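You operate a simulated robot arm through the tools that you are given. There is no shell and no other tool. Be economical: measure what you need, move in short steps, check, and stop when the job is done.

You run a simulated robot arm. Do the job below in one go: nothing can be reset, and whatever is moved stays where it is left.

JOB
Clear the steel table: loose swarf by magnet, the squaring corner by brush.
Fine: magnet and red brush back where they lay. Set down upright: orange magnet sweeper, red bench brush.

The check looks at the end state, three seconds after you hand in, the way a careful person would. Anything else that was tipped, shoved, dropped, spilled or broken makes it a failure.

ROBOT AND FRAMES
A 7-joint arm with a two-finger parallel gripper, fixed in place. Base frame: the origin is at the foot of the arm, x ahead of it, y to its left, z up; the work surface is at about z = 720. Lengths are in mm, angles in rad, forces in N, time in s.
With the tool pointing down near the work surface it reaches from about 160 to 680 mm from the base axis. Its first joint turns from -1.152 to 1.152 rad. Payload 2.4 kg.
Tool frame: the origin (TCP) lies between the finger pads and is the grasp point; the fingertips stand 30 mm ahead of it; z points along the fingers, y is the line along which they close. The gripper opens to 94 mm. The fingers are 28 mm wide and 10 mm thick; the gripper's body (50 by 96 mm) begins 55 mm behind the TCP.
Orientation is told as [roll, pitch, yaw] about the base's x, y, z axes, in that order, counted from this pose: with the fingers straight down and closing along the base's y, the tool's x points along the base's -x, its y along +y and its z along -z.

CONTROLS
- The arm moves only by the tool arm_command. Its argument "rows" is a list of rows, each a list of 3 entries, a list of its own where there are three numbers: the turn, a rotation vector about the tool's x, y, z in degrees, then the shift along the tool's x, y, z in mm, then the gripper command, from -1 (shut) to 1 (fully open), values between in proportion. In form: [[[wx, wy, wz], [x, y, z], hand], ...]. A call has 1 to 8 rows; each row is the pose to reach, as a shift and turn from the pose commanded when the call began, along the tool's axes at that moment. A row lasts 0.2 s, in which the tool goes at most 50 mm and 0.15 rad; a call with a longer step from one row to the next is refused whole, and so is a gripper value outside its range. Where a pose cannot be reached the arm comes as near as it can. A force on the tool above 60 N (or 10 N above the force at the start of the call, whichever is more), or a blocked arm, ends the call early, and 0.2 s more pass. Each finger travels about 153 mm/s and halts on what it meets, pressing with about 33 N; the grip force reading is that of the motor and also rises with nothing between the fingers. The clock runs only during rows and for 0.2 s after the last one: add rows that repeat a pose to give the fingers time. It gives the time, the measured TCP pose, the force on the tool (base axes), the opening and the grip force at its end, in the units of the frame above (readings bear some noise), with the torque about the TCP (base axes, N m) and any sound that the robot's microphone picked up, and new pictures: "show" is both (left out), scene, wrist or none.
- Cameras (640 x 400 px; columns grow to the right, rows downward): "scene" is fixed at [31.5, 475.5, 1432.8]; the picture's right is [-0.79, -0.61, 0.00], its down [-0.45, 0.58, -0.67] and it looks along [0.41, -0.53, -0.74] (base axes); focal length 360 px, centre (320, 200). "wrist" rides on the gripper at [76, 14, -103] in the tool frame; the picture's right is [-0.18, 0.98, 0.00], its down [-0.75, -0.14, -0.64] and it looks along [-0.63, -0.12, 0.77] (tool axes); focal length 243 px, centre (320, 200).
- point_at(camera, pixels): for up to 12 pixels [column, row] of the newest picture of that camera ("zoom" is the newest enlarged one), the place [x, y, z] in the base frame of the surface seen there, good to about 2 mm, but the place of the scene camera against the robot may be out by one fixed shift of up to 12 mm in any direction. No time passes.
- enlarge(camera, box): a new picture of the part [left, top, right, bottom] of that camera's present view, enlarged. No time passes.
- close_job(): hands the job in; it is judged then, once.

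Work in short steps. Measure before you move; look again where a grasp or a placing could have gone wrong, and mend it. You have 80 turns and 200 pictures in all, those below and enlarged ones among them. Open the gripper and draw the arm clear of the work before you hand the job in, unless the task says otherwise; then end with one line.

The tools are called after "Call:" as name(argument=value, ...) on one line, values as JSON. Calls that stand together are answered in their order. arm_command: Moves the arm, as the interface text tells. Its arguments: {"type":"object","properties":{"rows":{"type":"array","items":{"type":"array"}},"show":{"type":"string","enum":["both","scene","wrist","none"]}},"required":["rows"]} The other tools are called the same way: point_at (camera, pixels) gives the place of the surface under pixels of a picture; enlarge (camera, box) takes an enlarged picture of a part of a camera's view; close_job () hands the job in.

At the start:

```text
clock: 0.0
tcp_pos: [409.7, -40.3, 988.7]
ee_rot: [0.0, 0.0, -0.002]
wrist_force: [0.9, 0.3, -1.2]
ft_torque: [-0.03, 0.03, -0.03]
gripper_width: 93.9
gripper_force: 0.1
```

scene: 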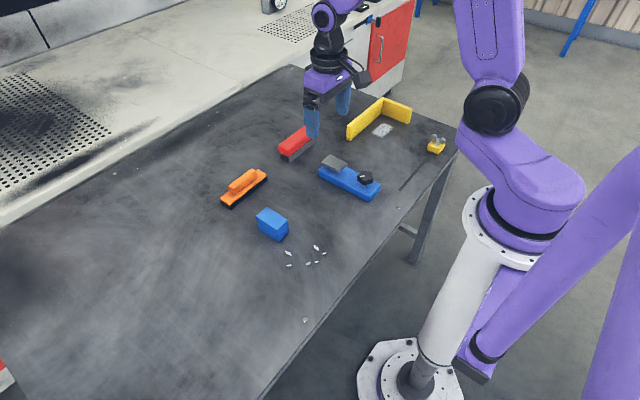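
wrist: 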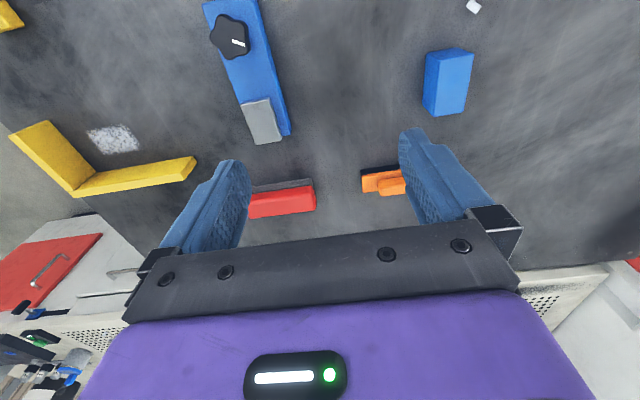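

I start by looking closely at the swarf area (around 305,255), the corner with dust (383,130), and the tools.

Call:
enlarge(camera="scene", box=[200, 150, 360, 330])

Call:
enlarge(camera="scene", box=[260, 80, 460, 205])

Call:
point_at(camera="scene", pixels=[[290, 253], [316, 247], [324, 253], [308, 263], [316, 262], [290, 266], [306, 320], [383, 130], [245, 180], [300, 140], [440, 145], [350, 180]])

```text
2.22 times, centred on (280, 240) of scene
```

zoom: 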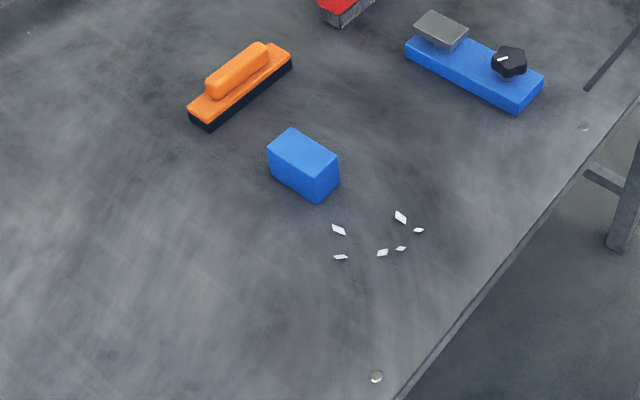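

```text
3.20 times, centred on (360, 142) of scene
```

zoom: 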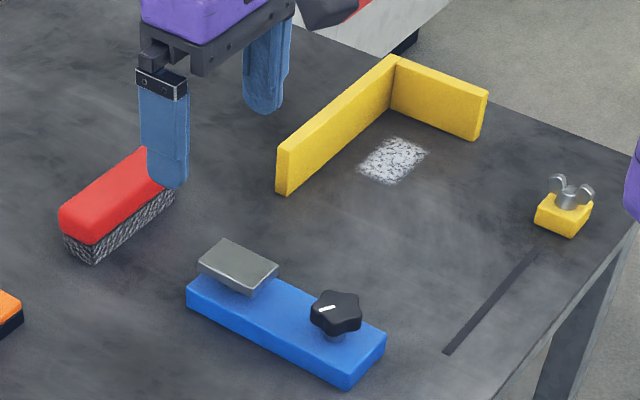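

```text
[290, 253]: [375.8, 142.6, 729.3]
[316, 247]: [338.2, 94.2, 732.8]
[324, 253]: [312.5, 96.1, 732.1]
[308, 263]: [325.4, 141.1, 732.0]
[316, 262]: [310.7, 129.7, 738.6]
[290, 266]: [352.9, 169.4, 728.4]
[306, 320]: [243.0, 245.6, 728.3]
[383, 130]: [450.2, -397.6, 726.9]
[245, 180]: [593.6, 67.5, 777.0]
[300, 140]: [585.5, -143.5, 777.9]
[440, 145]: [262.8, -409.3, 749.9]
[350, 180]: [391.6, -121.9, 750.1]
```

I compare wrist-camera readings with scene readings to find the scene camera's shift, using the red brush (282,203), magnet (385,182), block, fence and table points.

Call:
point_at(camera="wrist", pixels=[[282, 205], [252, 196], [313, 188], [385, 181], [366, 181], [448, 60], [340, 120], [113, 139], [45, 125], [190, 162], [472, 5], [250, 95]])

Call:
enlarge(camera="wrist", box=[200, 140, 440, 290])

Call:
enlarge(camera="wrist", box=[0, 80, 240, 230])

```text
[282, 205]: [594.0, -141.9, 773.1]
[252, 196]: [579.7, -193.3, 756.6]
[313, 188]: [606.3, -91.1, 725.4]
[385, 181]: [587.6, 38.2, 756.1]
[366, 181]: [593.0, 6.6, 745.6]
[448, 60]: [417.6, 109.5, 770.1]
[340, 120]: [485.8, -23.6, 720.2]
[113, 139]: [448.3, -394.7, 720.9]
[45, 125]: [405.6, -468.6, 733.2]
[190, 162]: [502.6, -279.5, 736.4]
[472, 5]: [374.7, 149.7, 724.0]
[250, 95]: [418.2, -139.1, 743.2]
```

```text
2.67 times, centred on (320, 215) of wrist
```

zoom: 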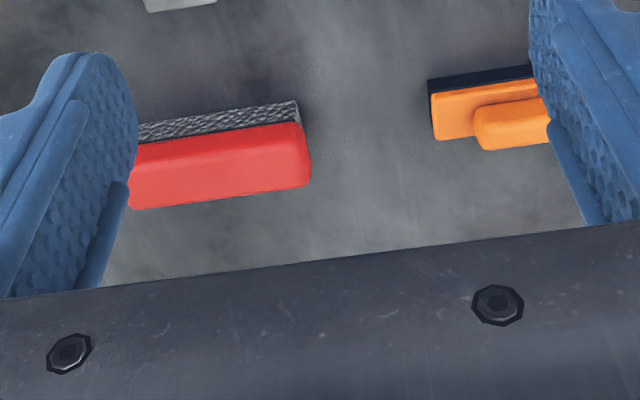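

```text
2.67 times, centred on (120, 155) of wrist
```

zoom: 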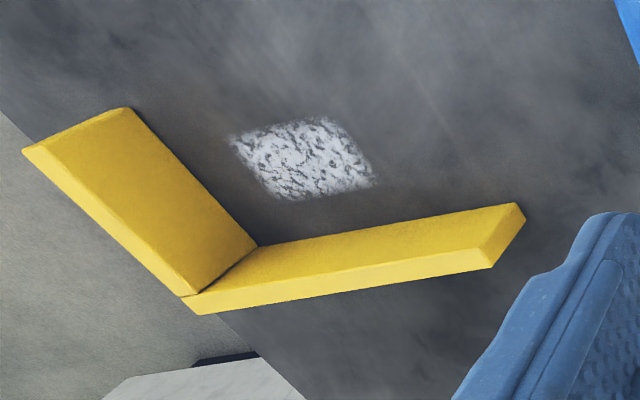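

The scene shift is about (+2,-3,+7). Now corner points of the magnet from an enlarged scene picture.

Call:
enlarge(camera="scene", box=[210, 155, 290, 215])

Call:
enlarge(camera="wrist", box=[240, 150, 420, 230])

```text
6.67 times, centred on (250, 185) of scene
```

zoom: 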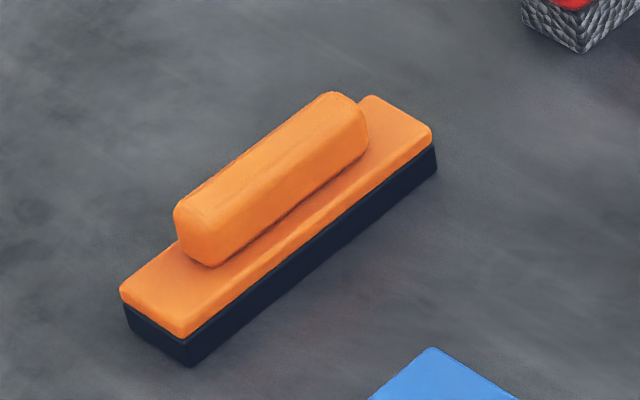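

```text
3.56 times, centred on (330, 190) of wrist
```

zoom: 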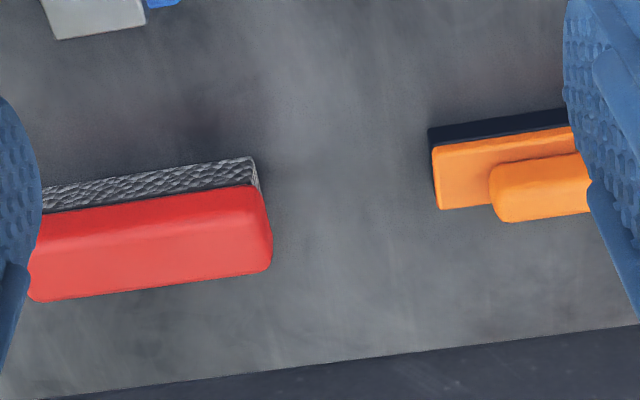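

Query magnet's plate corners and handle ends.

Call:
point_at(camera="scene", pixels=[[221, 198.4], [230, 204.8], [266.2, 174.6], [257.8, 170.2], [230.5, 186], [250.5, 170], [255.5, 174], [236, 189.5], [235, 184], [252, 171.5], [243.5, 178], [266, 182]])

Call:
point_at(camera="scene", pixels=[[304, 127], [280, 151], [289, 155.5], [278.5, 147], [290, 160], [314, 137], [300, 130], [284, 147], [395, 98], [348, 128], [411, 110], [347, 139]])

```text
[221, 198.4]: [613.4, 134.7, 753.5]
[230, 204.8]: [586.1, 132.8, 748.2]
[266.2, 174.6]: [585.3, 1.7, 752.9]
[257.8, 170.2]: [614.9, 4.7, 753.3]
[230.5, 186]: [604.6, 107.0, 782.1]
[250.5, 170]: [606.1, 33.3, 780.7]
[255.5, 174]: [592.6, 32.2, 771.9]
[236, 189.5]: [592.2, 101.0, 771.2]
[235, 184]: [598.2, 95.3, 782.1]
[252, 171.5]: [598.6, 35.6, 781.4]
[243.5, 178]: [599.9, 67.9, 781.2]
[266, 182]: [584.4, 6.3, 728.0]
```

```text
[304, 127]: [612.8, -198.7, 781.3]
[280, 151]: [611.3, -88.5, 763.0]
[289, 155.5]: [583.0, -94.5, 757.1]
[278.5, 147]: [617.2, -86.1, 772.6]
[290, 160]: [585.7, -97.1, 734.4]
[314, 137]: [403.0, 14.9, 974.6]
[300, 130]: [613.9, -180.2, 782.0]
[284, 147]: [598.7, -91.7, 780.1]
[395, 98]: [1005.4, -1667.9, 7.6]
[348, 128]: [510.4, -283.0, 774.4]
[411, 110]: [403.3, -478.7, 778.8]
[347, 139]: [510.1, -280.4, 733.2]
```

The magnet lies along y, centred near true (598,70), with its handle on top (~774). Before grasping, I move back to view the swarf and block with the wrist camera.

Call:
arm_command(rows=[[[0, 0, 0], [40, 25, 0], 1], [[0, 0, 0], [80, 50, 0], 1], [[0, 0, 0], [120, 75, 0], 1], [[0, 0, 0], [160, 100, 0], 1], [[0, 0, 0], [180, 130, 0], 1]], show="both")

```text
clock: 1.2
tcp_pos: [228.9, 87.4, 989.8]
ee_rot: [0.001, 0.002, -0.001]
wrist_force: [0.3, -0.2, 0.6]
ft_torque: [0.0, 0.0, -0.04]
gripper_width: 94.2
gripper_force: 0.0
```

scene: 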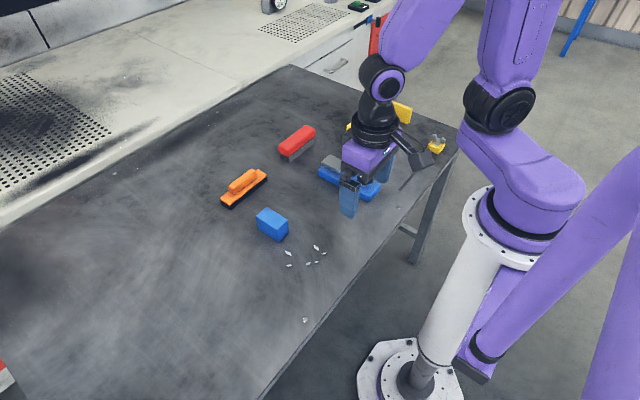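
wrist: 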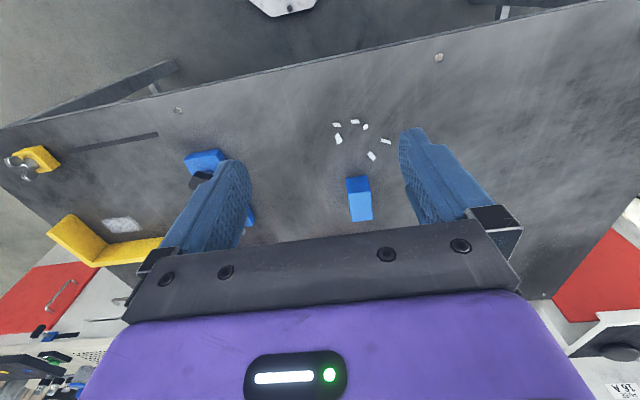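

I enlarge the swarf region (330-400,115-165) and measure each chip and the block.

Call:
enlarge(camera="wrist", box=[300, 100, 428, 230])

Call:
point_at(camera="wrist", pixels=[[336, 125], [355, 122], [365, 127], [339, 140], [386, 141], [371, 156], [347, 180], [369, 177], [351, 218], [372, 217], [439, 57], [178, 110]])

Call:
enlarge(camera="wrist", box=[400, 30, 480, 80])

```text
3.08 times, centred on (364, 165) of wrist
```

zoom: 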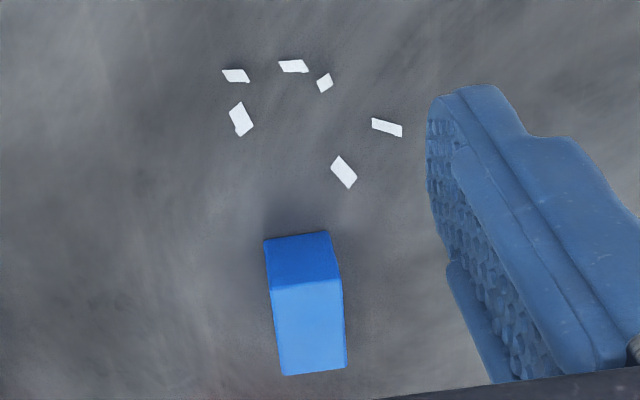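

```text
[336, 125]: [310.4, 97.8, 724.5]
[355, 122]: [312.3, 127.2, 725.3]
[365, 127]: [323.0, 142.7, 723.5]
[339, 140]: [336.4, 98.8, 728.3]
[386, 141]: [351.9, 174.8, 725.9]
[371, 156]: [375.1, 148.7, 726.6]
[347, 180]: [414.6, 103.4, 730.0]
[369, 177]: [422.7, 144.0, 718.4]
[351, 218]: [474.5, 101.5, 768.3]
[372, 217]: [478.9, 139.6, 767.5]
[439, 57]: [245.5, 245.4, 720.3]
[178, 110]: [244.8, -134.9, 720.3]
```

```text
8.00 times, centred on (440, 55) of wrist
```

zoom: 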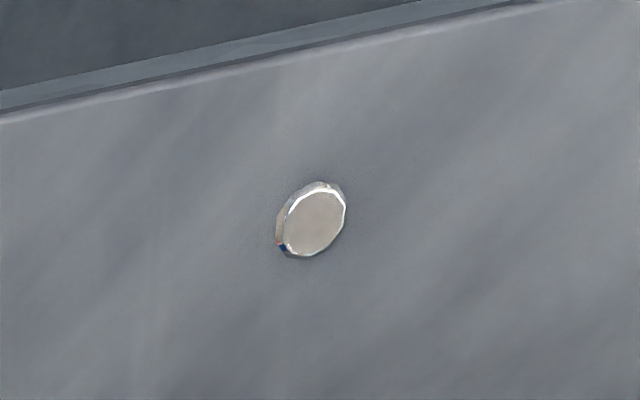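

All six chips are at x 310-375, y 98-175; the discs at x=245 are table rivets. I now move above the magnet and turn the tool 90° so the fingers close across the handle.

Call:
arm_command(rows=[[[0, 0, 8.4], [-46, -2, 0], 1], [[0, 0, 16.8], [-92, -4, 0], 1], [[0, 0, 25.2], [-138, -6, 0], 1], [[0, 0, 33.6], [-184, -8, 0], 1], [[0, 0, 42], [-230, -10, 0], 1], [[0, 0, 50.4], [-276, -12, 0], 1], [[0, 0, 58.8], [-322, -14, 0], 1], [[0, 0, 67.2], [-368, -15, 0], 1]], show="none")

```text
clock: 3.0
tcp_pos: [597.3, 73.2, 986.4]
ee_rot: [-0.001, 0.001, -1.175]
wrist_force: [0.6, -0.1, -0.9]
ft_torque: [-0.02, 0.02, 0.02]
gripper_width: 93.9
gripper_force: 0.1
```

The turn works as expected. I finish it to 90° and come down to about z=860 to look.

Call:
arm_command(rows=[[[0, 0, 7.6], [0, 0, 40], 1], [[0, 0, 15.2], [0, 0, 80], 1], [[0, 0, 22.7], [0, 0, 125], 1]], show="both")

```text
clock: 3.8
tcp_pos: [600.4, 74.9, 864.0]
ee_rot: [0.001, 0.0, -1.57]
wrist_force: [-0.3, -0.2, -0.3]
ft_torque: [-0.03, 0.02, 0.02]
gripper_width: 94.2
gripper_force: 0.1
```

scene: 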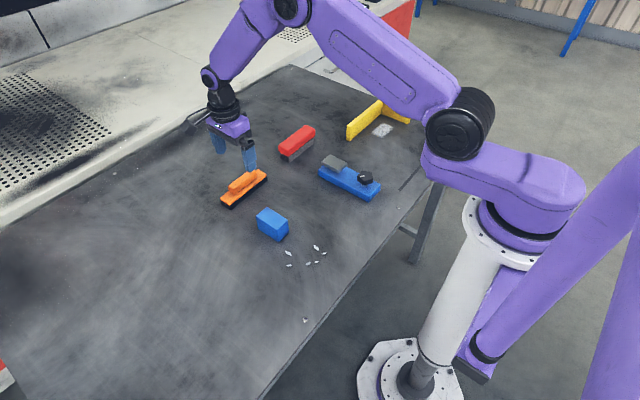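
wrist: 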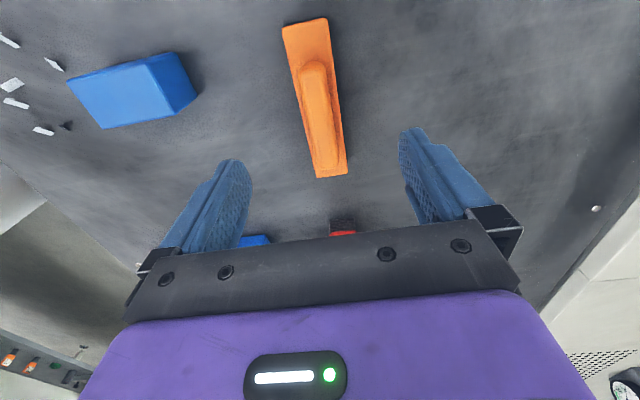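

Magnet is fully visible; I measure its plate corners and handle in the wrist view for an exact grasp.

Call:
point_at(camera="wrist", pixels=[[284, 27], [325, 19], [318, 176], [346, 172], [303, 68], [323, 64], [311, 140], [335, 136], [320, 100], [313, 66], [322, 135], [400, 60]])

Call:
enlarge(camera="wrist", box=[260, 10, 400, 190])

```text
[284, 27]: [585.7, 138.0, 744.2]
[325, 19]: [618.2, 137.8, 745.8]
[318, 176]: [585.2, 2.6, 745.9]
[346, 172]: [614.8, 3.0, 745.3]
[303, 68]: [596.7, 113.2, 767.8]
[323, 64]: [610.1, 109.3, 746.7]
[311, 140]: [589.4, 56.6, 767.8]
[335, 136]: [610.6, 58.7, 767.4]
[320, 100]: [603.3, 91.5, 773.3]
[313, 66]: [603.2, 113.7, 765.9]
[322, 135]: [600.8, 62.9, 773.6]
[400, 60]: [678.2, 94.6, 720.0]
```

```text
2.22 times, centred on (330, 100) of wrist
```

zoom: 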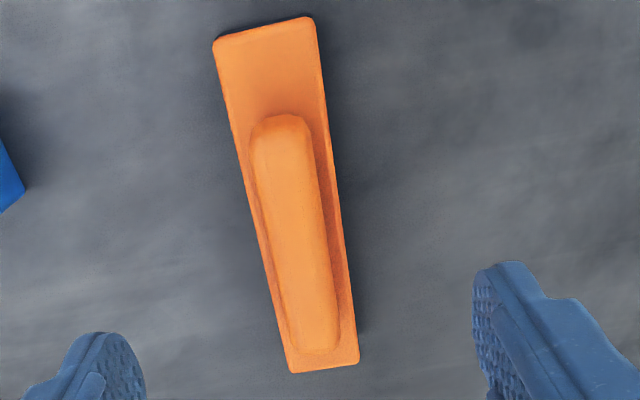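

Magnet centre is (600.7,70.5), handle top 773.6, plate top 745.5. I descend to TCP z≈779 (tips at 749) and close.

Call:
arm_command(rows=[[[0, 0, 0], [-1, 0, 30], 1], [[0, 0, 0], [-3, 0.5, 60], 1], [[0, 0, 0], [-3, 0.5, 85], 1], [[0, 0, 0], [-3, 0.5, 85], 0.2], [[0, 0, 0], [-3, 0.5, 85], -0.4], [[0, 0, 0], [-3, 0.5, 85], -1], [[0, 0, 0], [-3, 0.5, 85], -1]], show="both")

```text
clock: 5.4
tcp_pos: [601.2, 72.1, 779.1]
ee_rot: [0.003, 0.0, -1.568]
wrist_force: [-1.6, 0.8, 24.3]
ft_torque: [-0.01, 0.44, -0.1]
gripper_width: 21.7
gripper_force: 32.5
```

scene: 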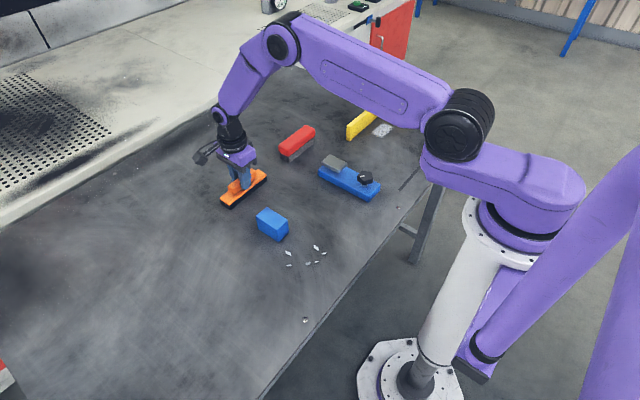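
wrist: 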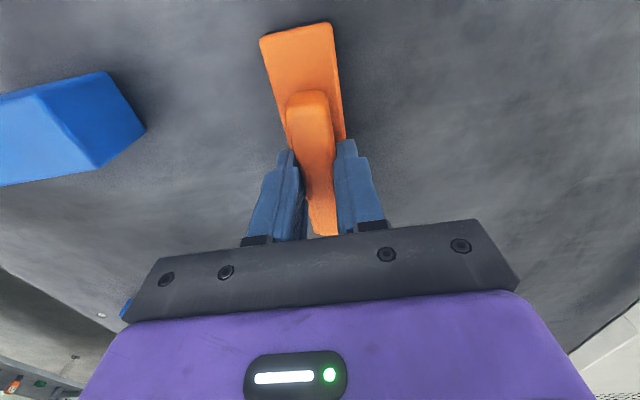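

Handle gripped (21.7 mm). I lift gently, watching whether the magnet resists on the steel top.

Call:
arm_command(rows=[[[0, 0, 0], [0, 0, -5], -1], [[0, 0, 0], [0, 0, -20], -1], [[0, 0, 0], [0, 0, -50], -1], [[0, 0, 0], [0, 0, -90], -1], [[0, 0, 0], [0, 0, -90], -1]], show="scene")

```text
clock: 6.6
tcp_pos: [598.5, 71.5, 868.6]
ee_rot: [-0.001, 0.0, -1.569]
wrist_force: [0.1, 0.1, -2.8]
ft_torque: [0.03, -0.01, 0.01]
gripper_width: 21.8
gripper_force: 33.5
```

scene: 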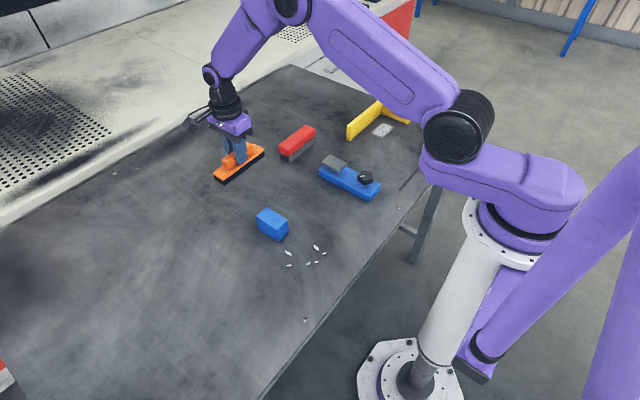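

Magnet is up, bottom ~90 mm above the table. I carry it over to the clear strip at x≈280, y≈137 on the near side of the chips.

Call:
arm_command(rows=[[[0, 0, 0], [10, -45, 0], -1], [[0, 0, 0], [20, -90, 0], -1], [[0, 0, 0], [30, -135, 0], -1], [[0, 0, 0], [40, -180, 0], -1], [[0, 0, 0], [50, -225, 0], -1], [[0, 0, 0], [60, -270, 0], -1], [[0, 0, 0], [65, -315, 0], -1], [[0, 0, 0], [65, -321, 20], -1]], show="both")

```text
clock: 8.4
tcp_pos: [278.0, 134.5, 849.2]
ee_rot: [0.0, -0.001, -1.566]
wrist_force: [0.6, 0.0, -3.1]
ft_torque: [0.01, -0.03, 0.01]
gripper_width: 21.8
gripper_force: 32.7
```

scene: 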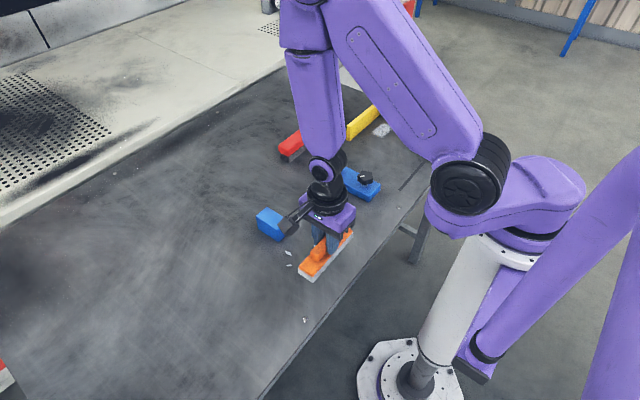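
wrist: 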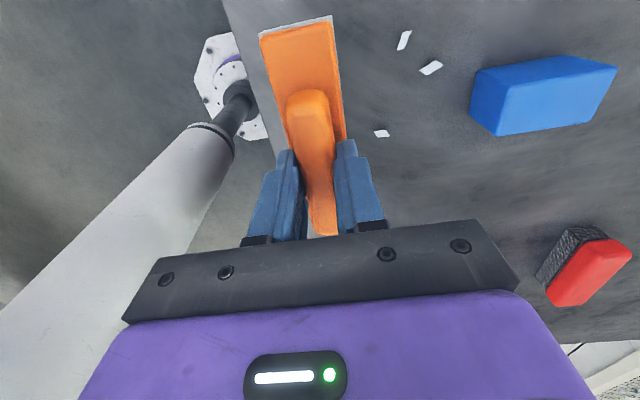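

The magnet's lower edge looks light now; I enlarge to see.

Call:
enlarge(camera="scene", box=[270, 210, 370, 300])

```text
4.44 times, centred on (320, 255) of scene
```

zoom: 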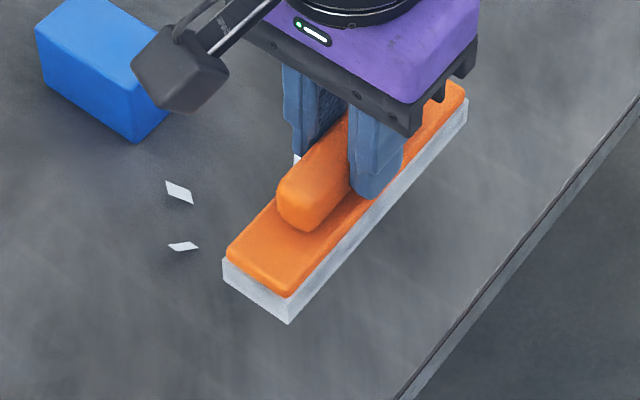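

Just light on the steel magnet face. I lower until the magnet's bottom hovers ~4 mm above the table at the clear strip.

Call:
arm_command(rows=[[[0, 0, 0], [2, 0, 30], -1], [[0, 0, 0], [2, 0, 55], -1], [[0, 0, 0], [2, 0, 66], -1], [[0, 0, 0], [2, 0, 66], -1]], show="both")

```text
clock: 9.4
tcp_pos: [280.0, 137.7, 783.3]
ee_rot: [0.0, 0.002, -1.568]
wrist_force: [0.6, 0.0, -3.9]
ft_torque: [0.0, 0.01, -0.01]
gripper_width: 21.5
gripper_force: 32.8
```

scene: 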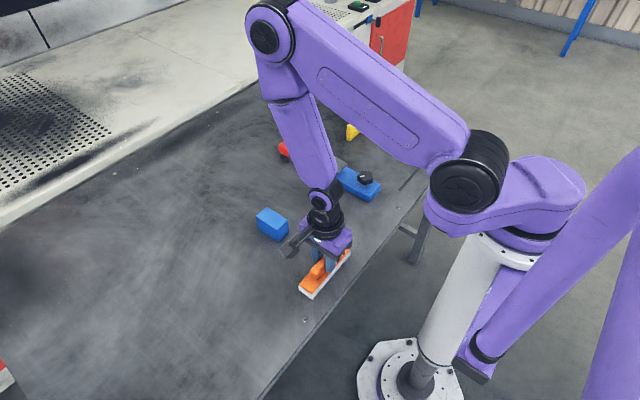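
wrist: 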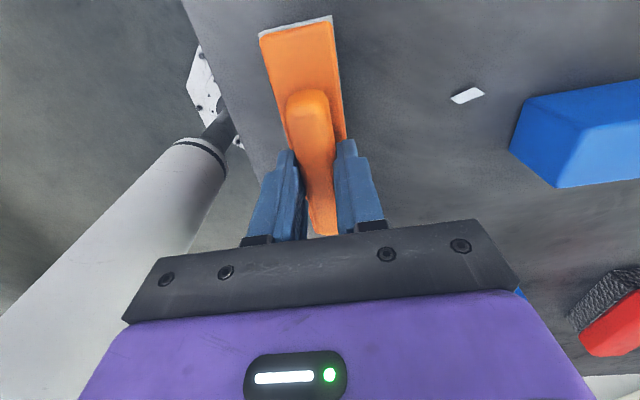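

Most chips have already jumped to the magnet; one remains at wrist (467,95). I sweep slowly in +x at this height.

Call:
arm_command(rows=[[[0, 0, 0], [0, 15, 0], -1], [[0, 0, 0], [0, 30, 0], -1], [[0, 0, 0], [0, 45, 0], -1], [[0, 0, 0], [0, 60, 0], -1], [[0, 0, 0], [0, 75, 0], -1], [[0, 0, 0], [0, 88, 0], -1], [[0, 0, 0], [0, 98, 0], -1], [[0, 0, 0], [0, 98, 0], -1]], show="both")

```text
clock: 11.2
tcp_pos: [375.9, 137.0, 781.9]
ee_rot: [0.001, 0.001, -1.568]
wrist_force: [-0.2, 0.4, -3.2]
ft_torque: [0.0, 0.01, 0.02]
gripper_width: 21.4
gripper_force: 32.6
```

scene: 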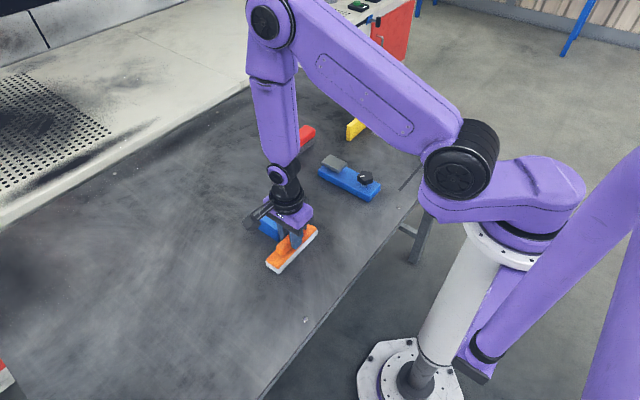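
wrist: 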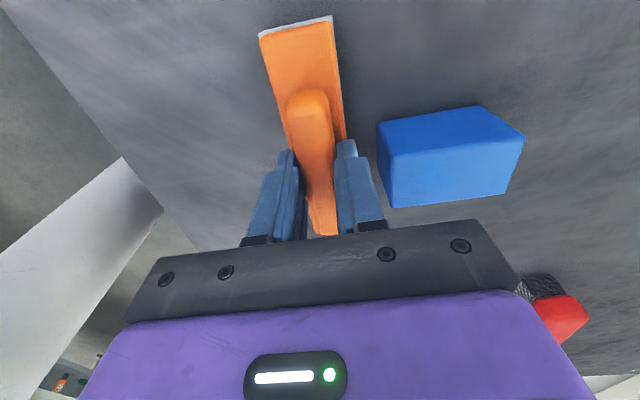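

No chips visible now. I lift straight up and check.

Call:
arm_command(rows=[[[0, 0, 0], [0, 0, -25], -1], [[0, 0, 0], [0, 0, -65], -1], [[0, 0, 0], [0, 0, -95], -1], [[0, 0, 0], [0, 0, -95], -1]], show="both")

Call:
enlarge(camera="scene", box=[220, 180, 380, 300])

```text
clock: 12.2
tcp_pos: [376.5, 133.8, 880.6]
ee_rot: [-0.001, -0.002, -1.569]
wrist_force: [-0.4, 0.4, -2.4]
ft_torque: [0.02, -0.01, 0.05]
gripper_width: 21.8
gripper_force: 32.9
```

scene: 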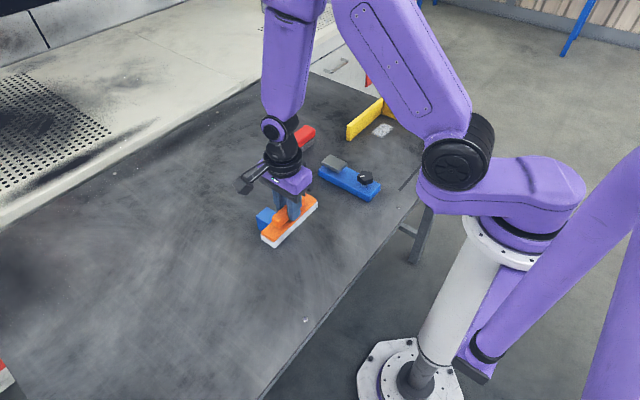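
wrist: 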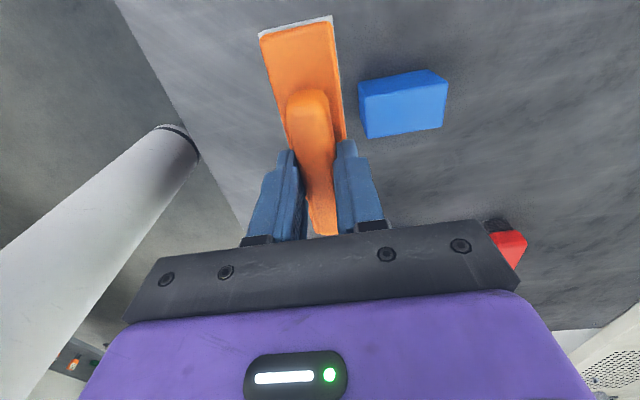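

```text
3.33 times, centred on (300, 240) of scene
```

zoom: 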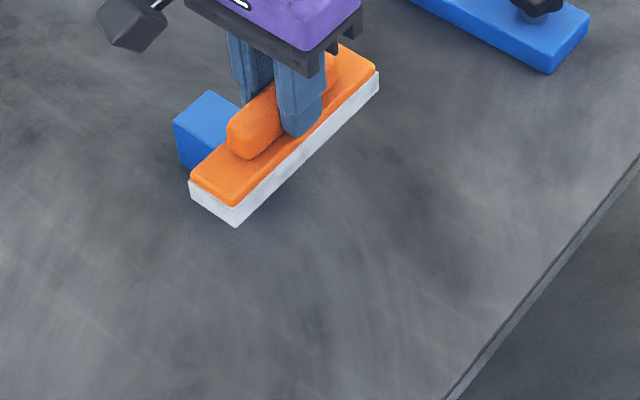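

The chips are off the table and the magnet is charged with them. I carry it back above its place (601,72).

Call:
arm_command(rows=[[[0, 0, 0], [-12, 45, 0], -1], [[0, 0, 0], [-24, 90, 0], -1], [[0, 0, 0], [-36, 135, 0], -1], [[0, 0, 0], [-48, 180, 0], -1], [[0, 0, 0], [-63, 224, 0], -1], [[0, 0, 0], [-63, 224, 40], -1], [[0, 0, 0], [-63, 224, 75], -1], [[0, 0, 0], [-63, 224, 75], -1]], show="both")

```text
clock: 14.0
tcp_pos: [599.3, 78.4, 802.2]
ee_rot: [-0.001, -0.001, -1.569]
wrist_force: [-0.8, 0.5, -3.3]
ft_torque: [-0.03, -0.02, 0.01]
gripper_width: 21.9
gripper_force: 33.0
```

scene: 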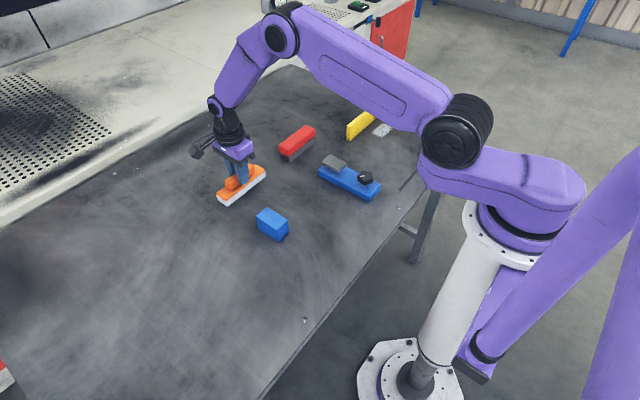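
wrist: 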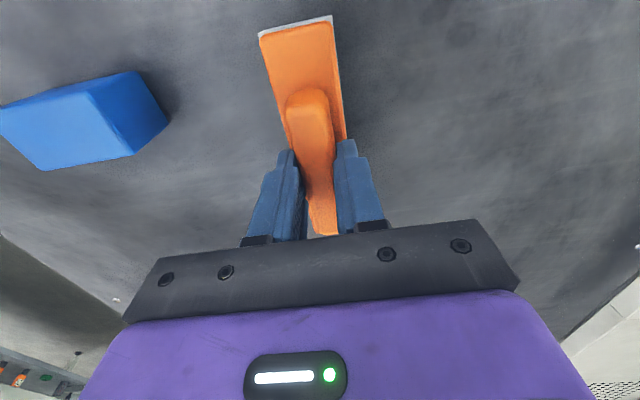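

By command bookkeeping I'm 4 mm off in y, 1 mm in x and 24 mm above the pickup pose; I correct and lower.

Call:
arm_command(rows=[[[0, 0, 0], [-4.3, -1, 0], -1], [[0, 0, 0], [-4.3, -1, 12], -1], [[0, 0, 0], [-4.3, -1, 19], -1], [[0, 0, 0], [-4.3, -1, 23], -1], [[0, 0, 0], [-4.3, -1, 23], -1]], show="both")

```text
clock: 15.2
tcp_pos: [598.2, 72.2, 779.6]
ee_rot: [0.0, 0.001, -1.57]
wrist_force: [0.5, 0.3, -2.7]
ft_torque: [0.01, 0.0, -0.01]
gripper_width: 21.5
gripper_force: 32.6
```

scene: 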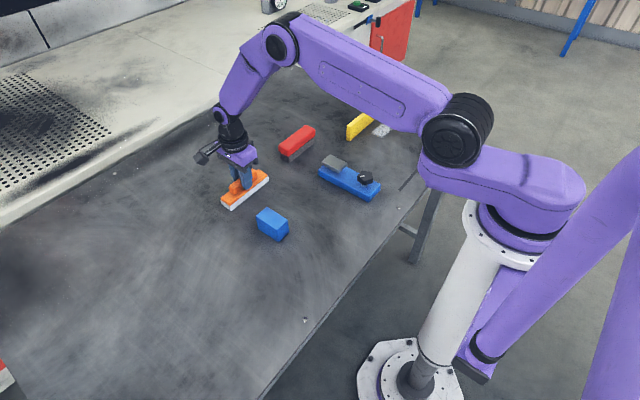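
wrist: 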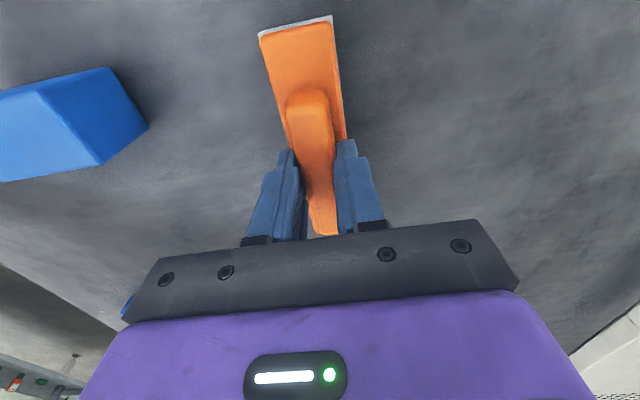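

Nearly identical to the pickup picture (block corner 148,128 vs 145,130). I lower the last couple of mm to touch.

Call:
arm_command(rows=[[[0, 0, 0], [0, 1.5, 0.5], -1], [[0, 0, 0], [0, 1.5, 1.5], -1], [[0, 0, 0], [0, 1.5, 1.5], -1]], show="none")

Call:
enlarge(camera="scene", box=[210, 155, 290, 215])

```text
clock: 16.0
tcp_pos: [600.3, 71.0, 778.7]
ee_rot: [0.003, 0.0, -1.568]
wrist_force: [-3.1, -0.7, 7.1]
ft_torque: [0.44, 0.19, 0.11]
gripper_width: 21.6
gripper_force: 32.7
```

```text
6.67 times, centred on (250, 185) of scene
```

zoom: 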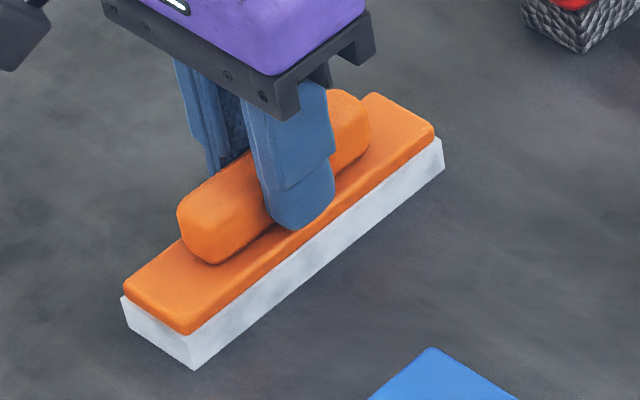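

Position matches the original picture within a millimetre or so, and contact force shows it is seated. I open and rise.

Call:
arm_command(rows=[[[0, 0, 0], [0, 0, 0], -0.3], [[0, 0, 0], [0, 0, 0], 0.4], [[0, 0, 0], [0, 0, 0], 1], [[0, 0, 0], [0, 0, -30], 1], [[0, 0, 0], [0, 0, -75], 1], [[0, 0, 0], [0, 0, -110], 1]], show="both")

Call:
enlarge(camera="scene", box=[210, 155, 290, 215])

```text
clock: 17.4
tcp_pos: [600.7, 73.1, 885.1]
ee_rot: [0.0, 0.0, -1.568]
wrist_force: [0.9, -0.6, 0.3]
ft_torque: [-0.02, 0.03, 0.0]
gripper_width: 93.9
gripper_force: 0.1
```

scene: 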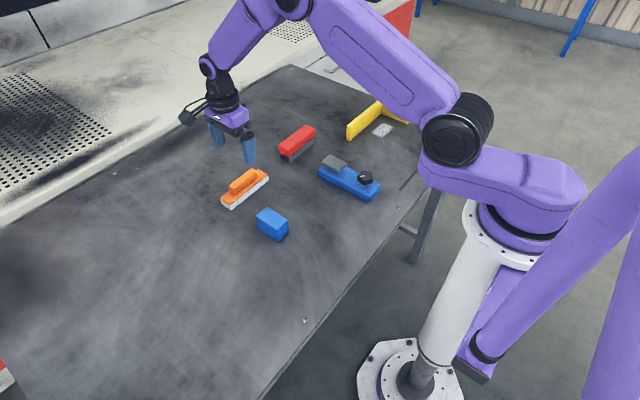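
wrist: 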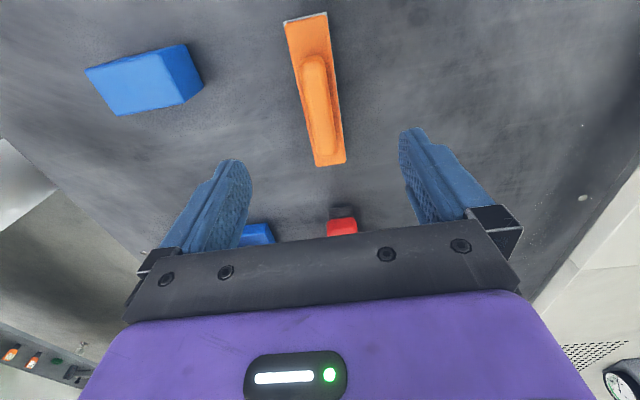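

```text
6.67 times, centred on (250, 185) of scene
```

zoom: 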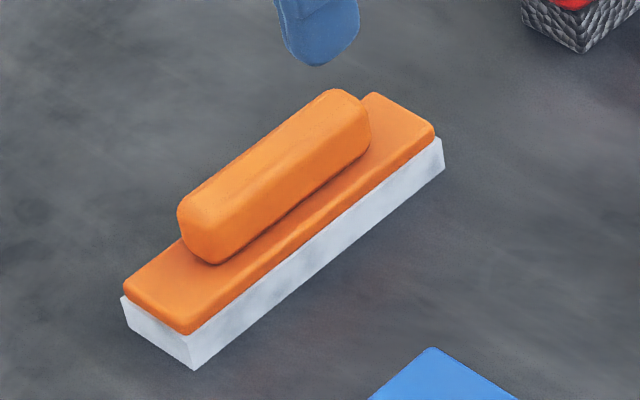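

Magnet is back and upright; chip area is clean. Now I move over the red brush (~(597,-141)).

Call:
arm_command(rows=[[[0, 0, 0], [-45, 0, 0], 1], [[0, 0, 0], [-90, 0, 0], 1], [[0, 0, 0], [-135, 0, 0], 1], [[0, 0, 0], [-180, 0, 0], 1], [[0, 0, 0], [-213, -1, 0], 1], [[0, 0, 0], [-213, -1, 0], 1]], show="both")

Call:
enlarge(camera="wrist", box=[240, 10, 400, 190])

```text
clock: 18.8
tcp_pos: [598.5, -141.0, 884.2]
ee_rot: [-0.001, 0.0, -1.568]
wrist_force: [-0.1, 0.4, 0.2]
ft_torque: [0.01, -0.04, 0.01]
gripper_width: 94.0
gripper_force: 0.1
```

scene: 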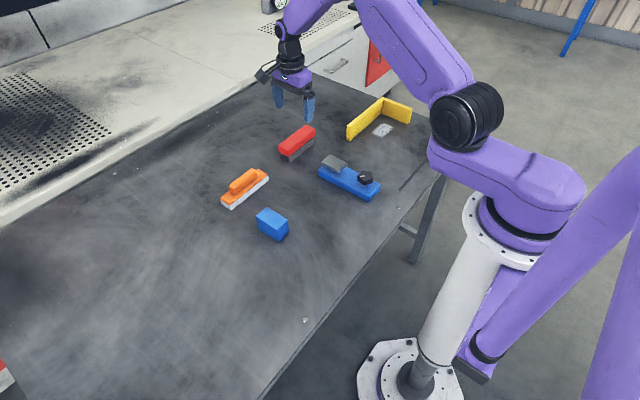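
wrist: 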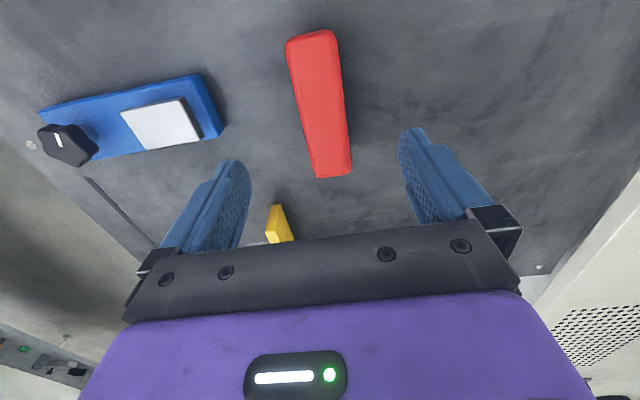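

```text
2.22 times, centred on (320, 100) of wrist
```

zoom: 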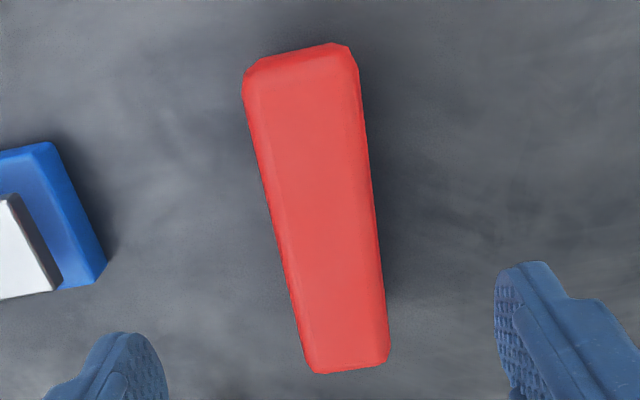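

Measure the brush outline and the fence/dust positions from the wrist view.

Call:
point_at(camera="wrist", pixels=[[288, 55], [336, 50], [317, 172], [349, 169], [299, 120], [346, 117], [310, 34], [334, 176], [322, 110], [312, 60], [330, 160], [220, 133]])

Call:
point_at(camera="scene", pixels=[[382, 98], [411, 108], [348, 127], [411, 122], [348, 139], [384, 108], [372, 128], [381, 136], [394, 128], [384, 122], [382, 115], [405, 120]])

Call:
enlarge(camera="scene", box=[335, 85, 425, 145])

```text
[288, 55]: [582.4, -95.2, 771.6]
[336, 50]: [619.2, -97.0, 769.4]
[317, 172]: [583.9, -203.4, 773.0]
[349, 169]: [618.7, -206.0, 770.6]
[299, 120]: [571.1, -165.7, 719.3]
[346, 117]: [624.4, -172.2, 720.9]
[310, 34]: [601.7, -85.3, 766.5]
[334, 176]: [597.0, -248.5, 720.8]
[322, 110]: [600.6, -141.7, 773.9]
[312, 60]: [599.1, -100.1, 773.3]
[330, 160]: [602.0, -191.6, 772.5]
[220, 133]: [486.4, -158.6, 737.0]
```

```text
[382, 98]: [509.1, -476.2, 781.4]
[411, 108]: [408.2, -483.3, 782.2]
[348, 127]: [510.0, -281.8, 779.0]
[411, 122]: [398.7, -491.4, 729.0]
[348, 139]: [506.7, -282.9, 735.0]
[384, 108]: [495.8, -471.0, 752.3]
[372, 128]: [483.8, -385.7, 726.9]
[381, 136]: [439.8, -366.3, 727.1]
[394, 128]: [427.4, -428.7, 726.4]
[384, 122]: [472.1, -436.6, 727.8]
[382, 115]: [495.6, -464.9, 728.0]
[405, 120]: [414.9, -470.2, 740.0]
```

```text
6.67 times, centred on (380, 115) of scene
```

zoom: 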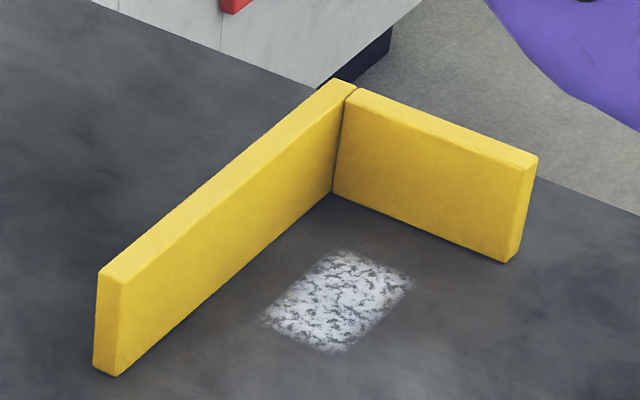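

Brush centre ≈(600.5,-145). I refine dust and fence edges through the zoom before planning the stroke.

Call:
point_at(camera="zoom", pixels=[[264, 322], [335, 350], [410, 280], [342, 250], [333, 190], [500, 262], [115, 376], [340, 300], [220, 285], [420, 232], [538, 158], [505, 255]])

Call:
enlarge(camera="scene", box=[265, 115, 325, 170])

```text
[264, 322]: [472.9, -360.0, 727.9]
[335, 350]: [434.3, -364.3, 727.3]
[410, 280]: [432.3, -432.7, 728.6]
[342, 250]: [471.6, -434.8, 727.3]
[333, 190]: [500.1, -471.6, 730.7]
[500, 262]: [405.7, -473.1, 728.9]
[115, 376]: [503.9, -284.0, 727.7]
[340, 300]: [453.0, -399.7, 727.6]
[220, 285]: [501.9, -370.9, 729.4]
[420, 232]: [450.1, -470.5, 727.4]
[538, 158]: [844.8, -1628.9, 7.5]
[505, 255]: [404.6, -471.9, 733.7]
```

```text
7.27 times, centred on (295, 142) of scene
```

zoom: 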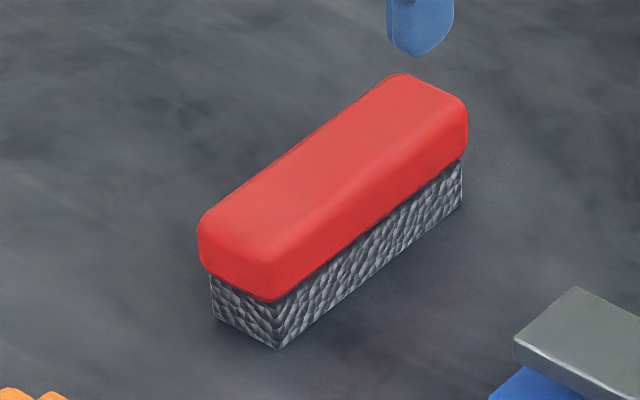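

Dust spans true x 431-472, y -431…-356. I descend on the brush centre (600.7,-145) to TCP z≈772 and close.

Call:
arm_command(rows=[[[0, 0, 0], [-4, 1.2, 45], 1], [[0, 0, 0], [-4, 1.2, 85], 1], [[0, 0, 0], [-4, 1.2, 112], 1], [[0, 0, 0], [-4, 1.2, 112], 0.2], [[0, 0, 0], [-4, 1.2, 112], -0.4], [[0, 0, 0], [-4, 1.2, 112], -1], [[0, 0, 0], [-4, 1.2, 112], -1]], show="both")

```text
clock: 20.4
tcp_pos: [598.2, -146.2, 774.2]
ee_rot: [-0.001, 0.0, -1.568]
wrist_force: [0.1, -0.1, -0.2]
ft_torque: [-0.02, -0.02, 0.01]
gripper_width: 45.8
gripper_force: 33.0
```

scene: 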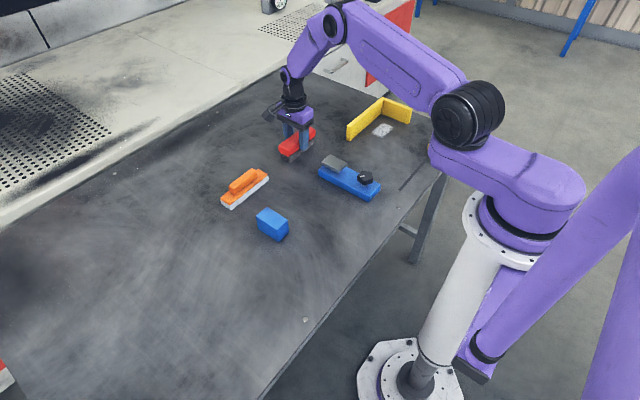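
wrist: 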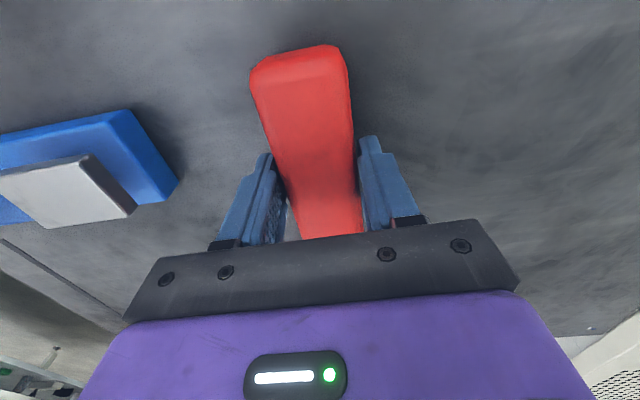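

Brush gripped (45.8 mm). I lift it ~90 mm and start carrying it to the corner while turning toward yaw 0, so the brush lies along x and the fingers stay clear of the fence.

Call:
arm_command(rows=[[[0, 0, 0], [0, 0, -15], -1], [[0, 0, 0], [0, 0, -55], -1], [[0, 0, 0], [0, 0, -100], -1], [[0, 0, -8.2], [-37.9, -24.4, -100], -1], [[0, 0, -16.4], [-75.8, -48.8, -100], -1], [[0, 0, -24.6], [-113.7, -73.2, -100], -1], [[0, 0, -32.8], [-151.6, -97.6, -100], -1], [[0, 0, -41], [-189.5, -122, -100], -1]], show="both")

```text
clock: 22.2
tcp_pos: [479.6, -335.6, 878.3]
ee_rot: [0.0, 0.0, -0.849]
wrist_force: [-0.2, 0.2, -1.7]
ft_torque: [0.01, 0.01, -0.01]
gripper_width: 46.0
gripper_force: 32.8
```

scene: 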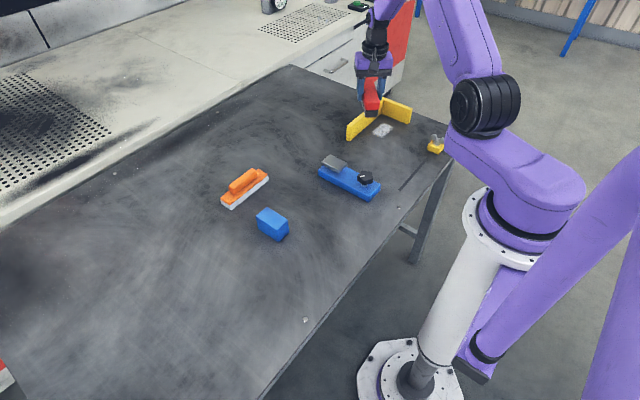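
wrist: 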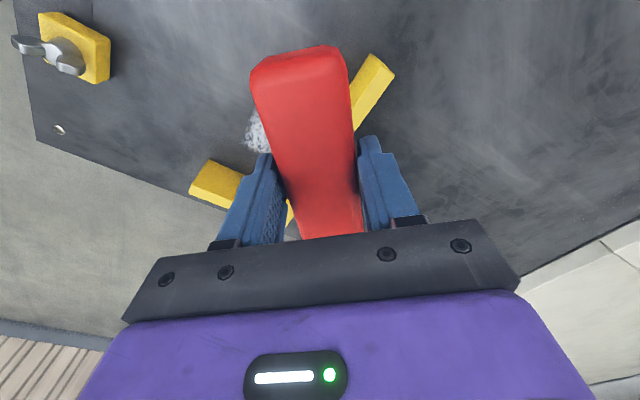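

On track, still 100 mm up. I finish the turn and come over (424,-418).

Call:
arm_command(rows=[[[0, 0, -8.14], [-5, -16, 0], -1], [[0, 0, -16.28], [-9, -32, 0], -1], [[0, 0, -24.42], [-13, -48, 0], -1], [[0, 0, -32.56], [-17, -64, 0], -1], [[0, 0, -40.7], [-21, -80, 0], -1], [[0, 0, -48.75], [-25.8, -95.7, 0], -1], [[0, 0, -48.75], [-25.8, -95.7, 0], -1]], show="both")

Call:
enlarge(camera="scene", box=[335, 50, 455, 150])

```text
clock: 23.8
tcp_pos: [423.2, -418.5, 876.6]
ee_rot: [-0.002, 0.0, -0.001]
wrist_force: [0.2, 0.2, -1.5]
ft_torque: [-0.04, 0.0, 0.01]
gripper_width: 45.9
gripper_force: 33.4
```

scene: 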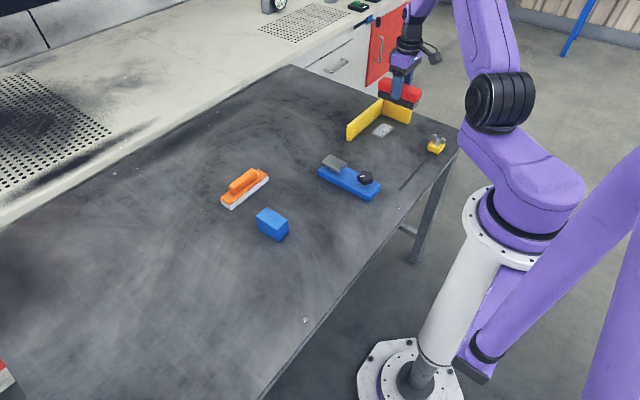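
wrist: 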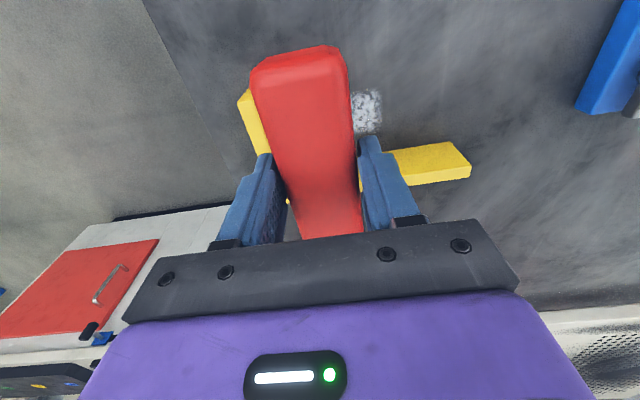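

```text
4.00 times, centred on (395, 100) of scene
```

zoom: 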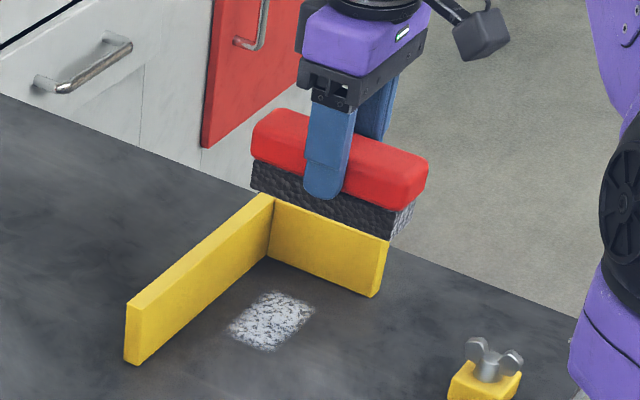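

I check the brush ends relative to the fence's inner face before lowering.

Call:
point_at(camera="zoom", pixels=[[257, 145], [262, 175], [420, 190], [395, 225], [300, 190], [360, 150], [256, 185]])

Call:
point_at(camera="wrist", pixels=[[300, 49], [252, 85], [348, 80], [470, 165], [395, 150], [242, 98], [376, 95]])

```text
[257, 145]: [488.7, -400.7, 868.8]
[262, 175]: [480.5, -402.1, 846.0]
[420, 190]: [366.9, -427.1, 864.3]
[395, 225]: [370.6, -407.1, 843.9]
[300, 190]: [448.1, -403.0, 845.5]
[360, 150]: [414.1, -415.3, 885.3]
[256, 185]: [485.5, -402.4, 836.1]
```

```text
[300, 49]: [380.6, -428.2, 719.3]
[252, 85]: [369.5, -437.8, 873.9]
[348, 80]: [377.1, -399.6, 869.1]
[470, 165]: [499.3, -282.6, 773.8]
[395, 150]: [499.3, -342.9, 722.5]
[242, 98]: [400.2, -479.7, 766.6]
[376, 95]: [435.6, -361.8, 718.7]
```

Clearances are fine (brush x 365-487, fence face 499). I lower to table contact.

Call:
arm_command(rows=[[[0, 0, 0], [0, 0, 40], -1], [[0, 0, 0], [0, 0, 80], -1], [[0, 0, 0], [0, 0, 97], -1], [[0, 0, 0], [0, 0, 101], -1], [[0, 0, 0], [0, 0, 101], -1]], show="both")

```text
clock: 25.0
tcp_pos: [422.8, -418.4, 773.8]
ee_rot: [0.001, 0.0, 0.0]
wrist_force: [0.9, -0.6, -0.8]
ft_torque: [-0.04, 0.01, 0.0]
gripper_width: 45.6
gripper_force: 33.0
```

scene: 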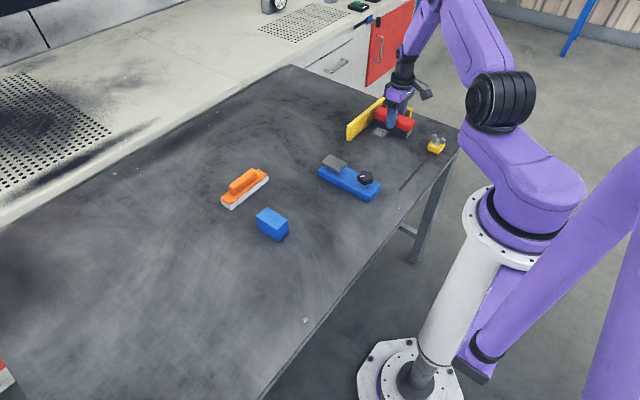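
wrist: 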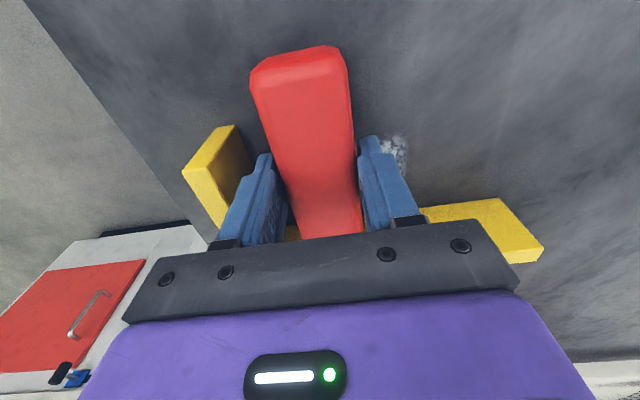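

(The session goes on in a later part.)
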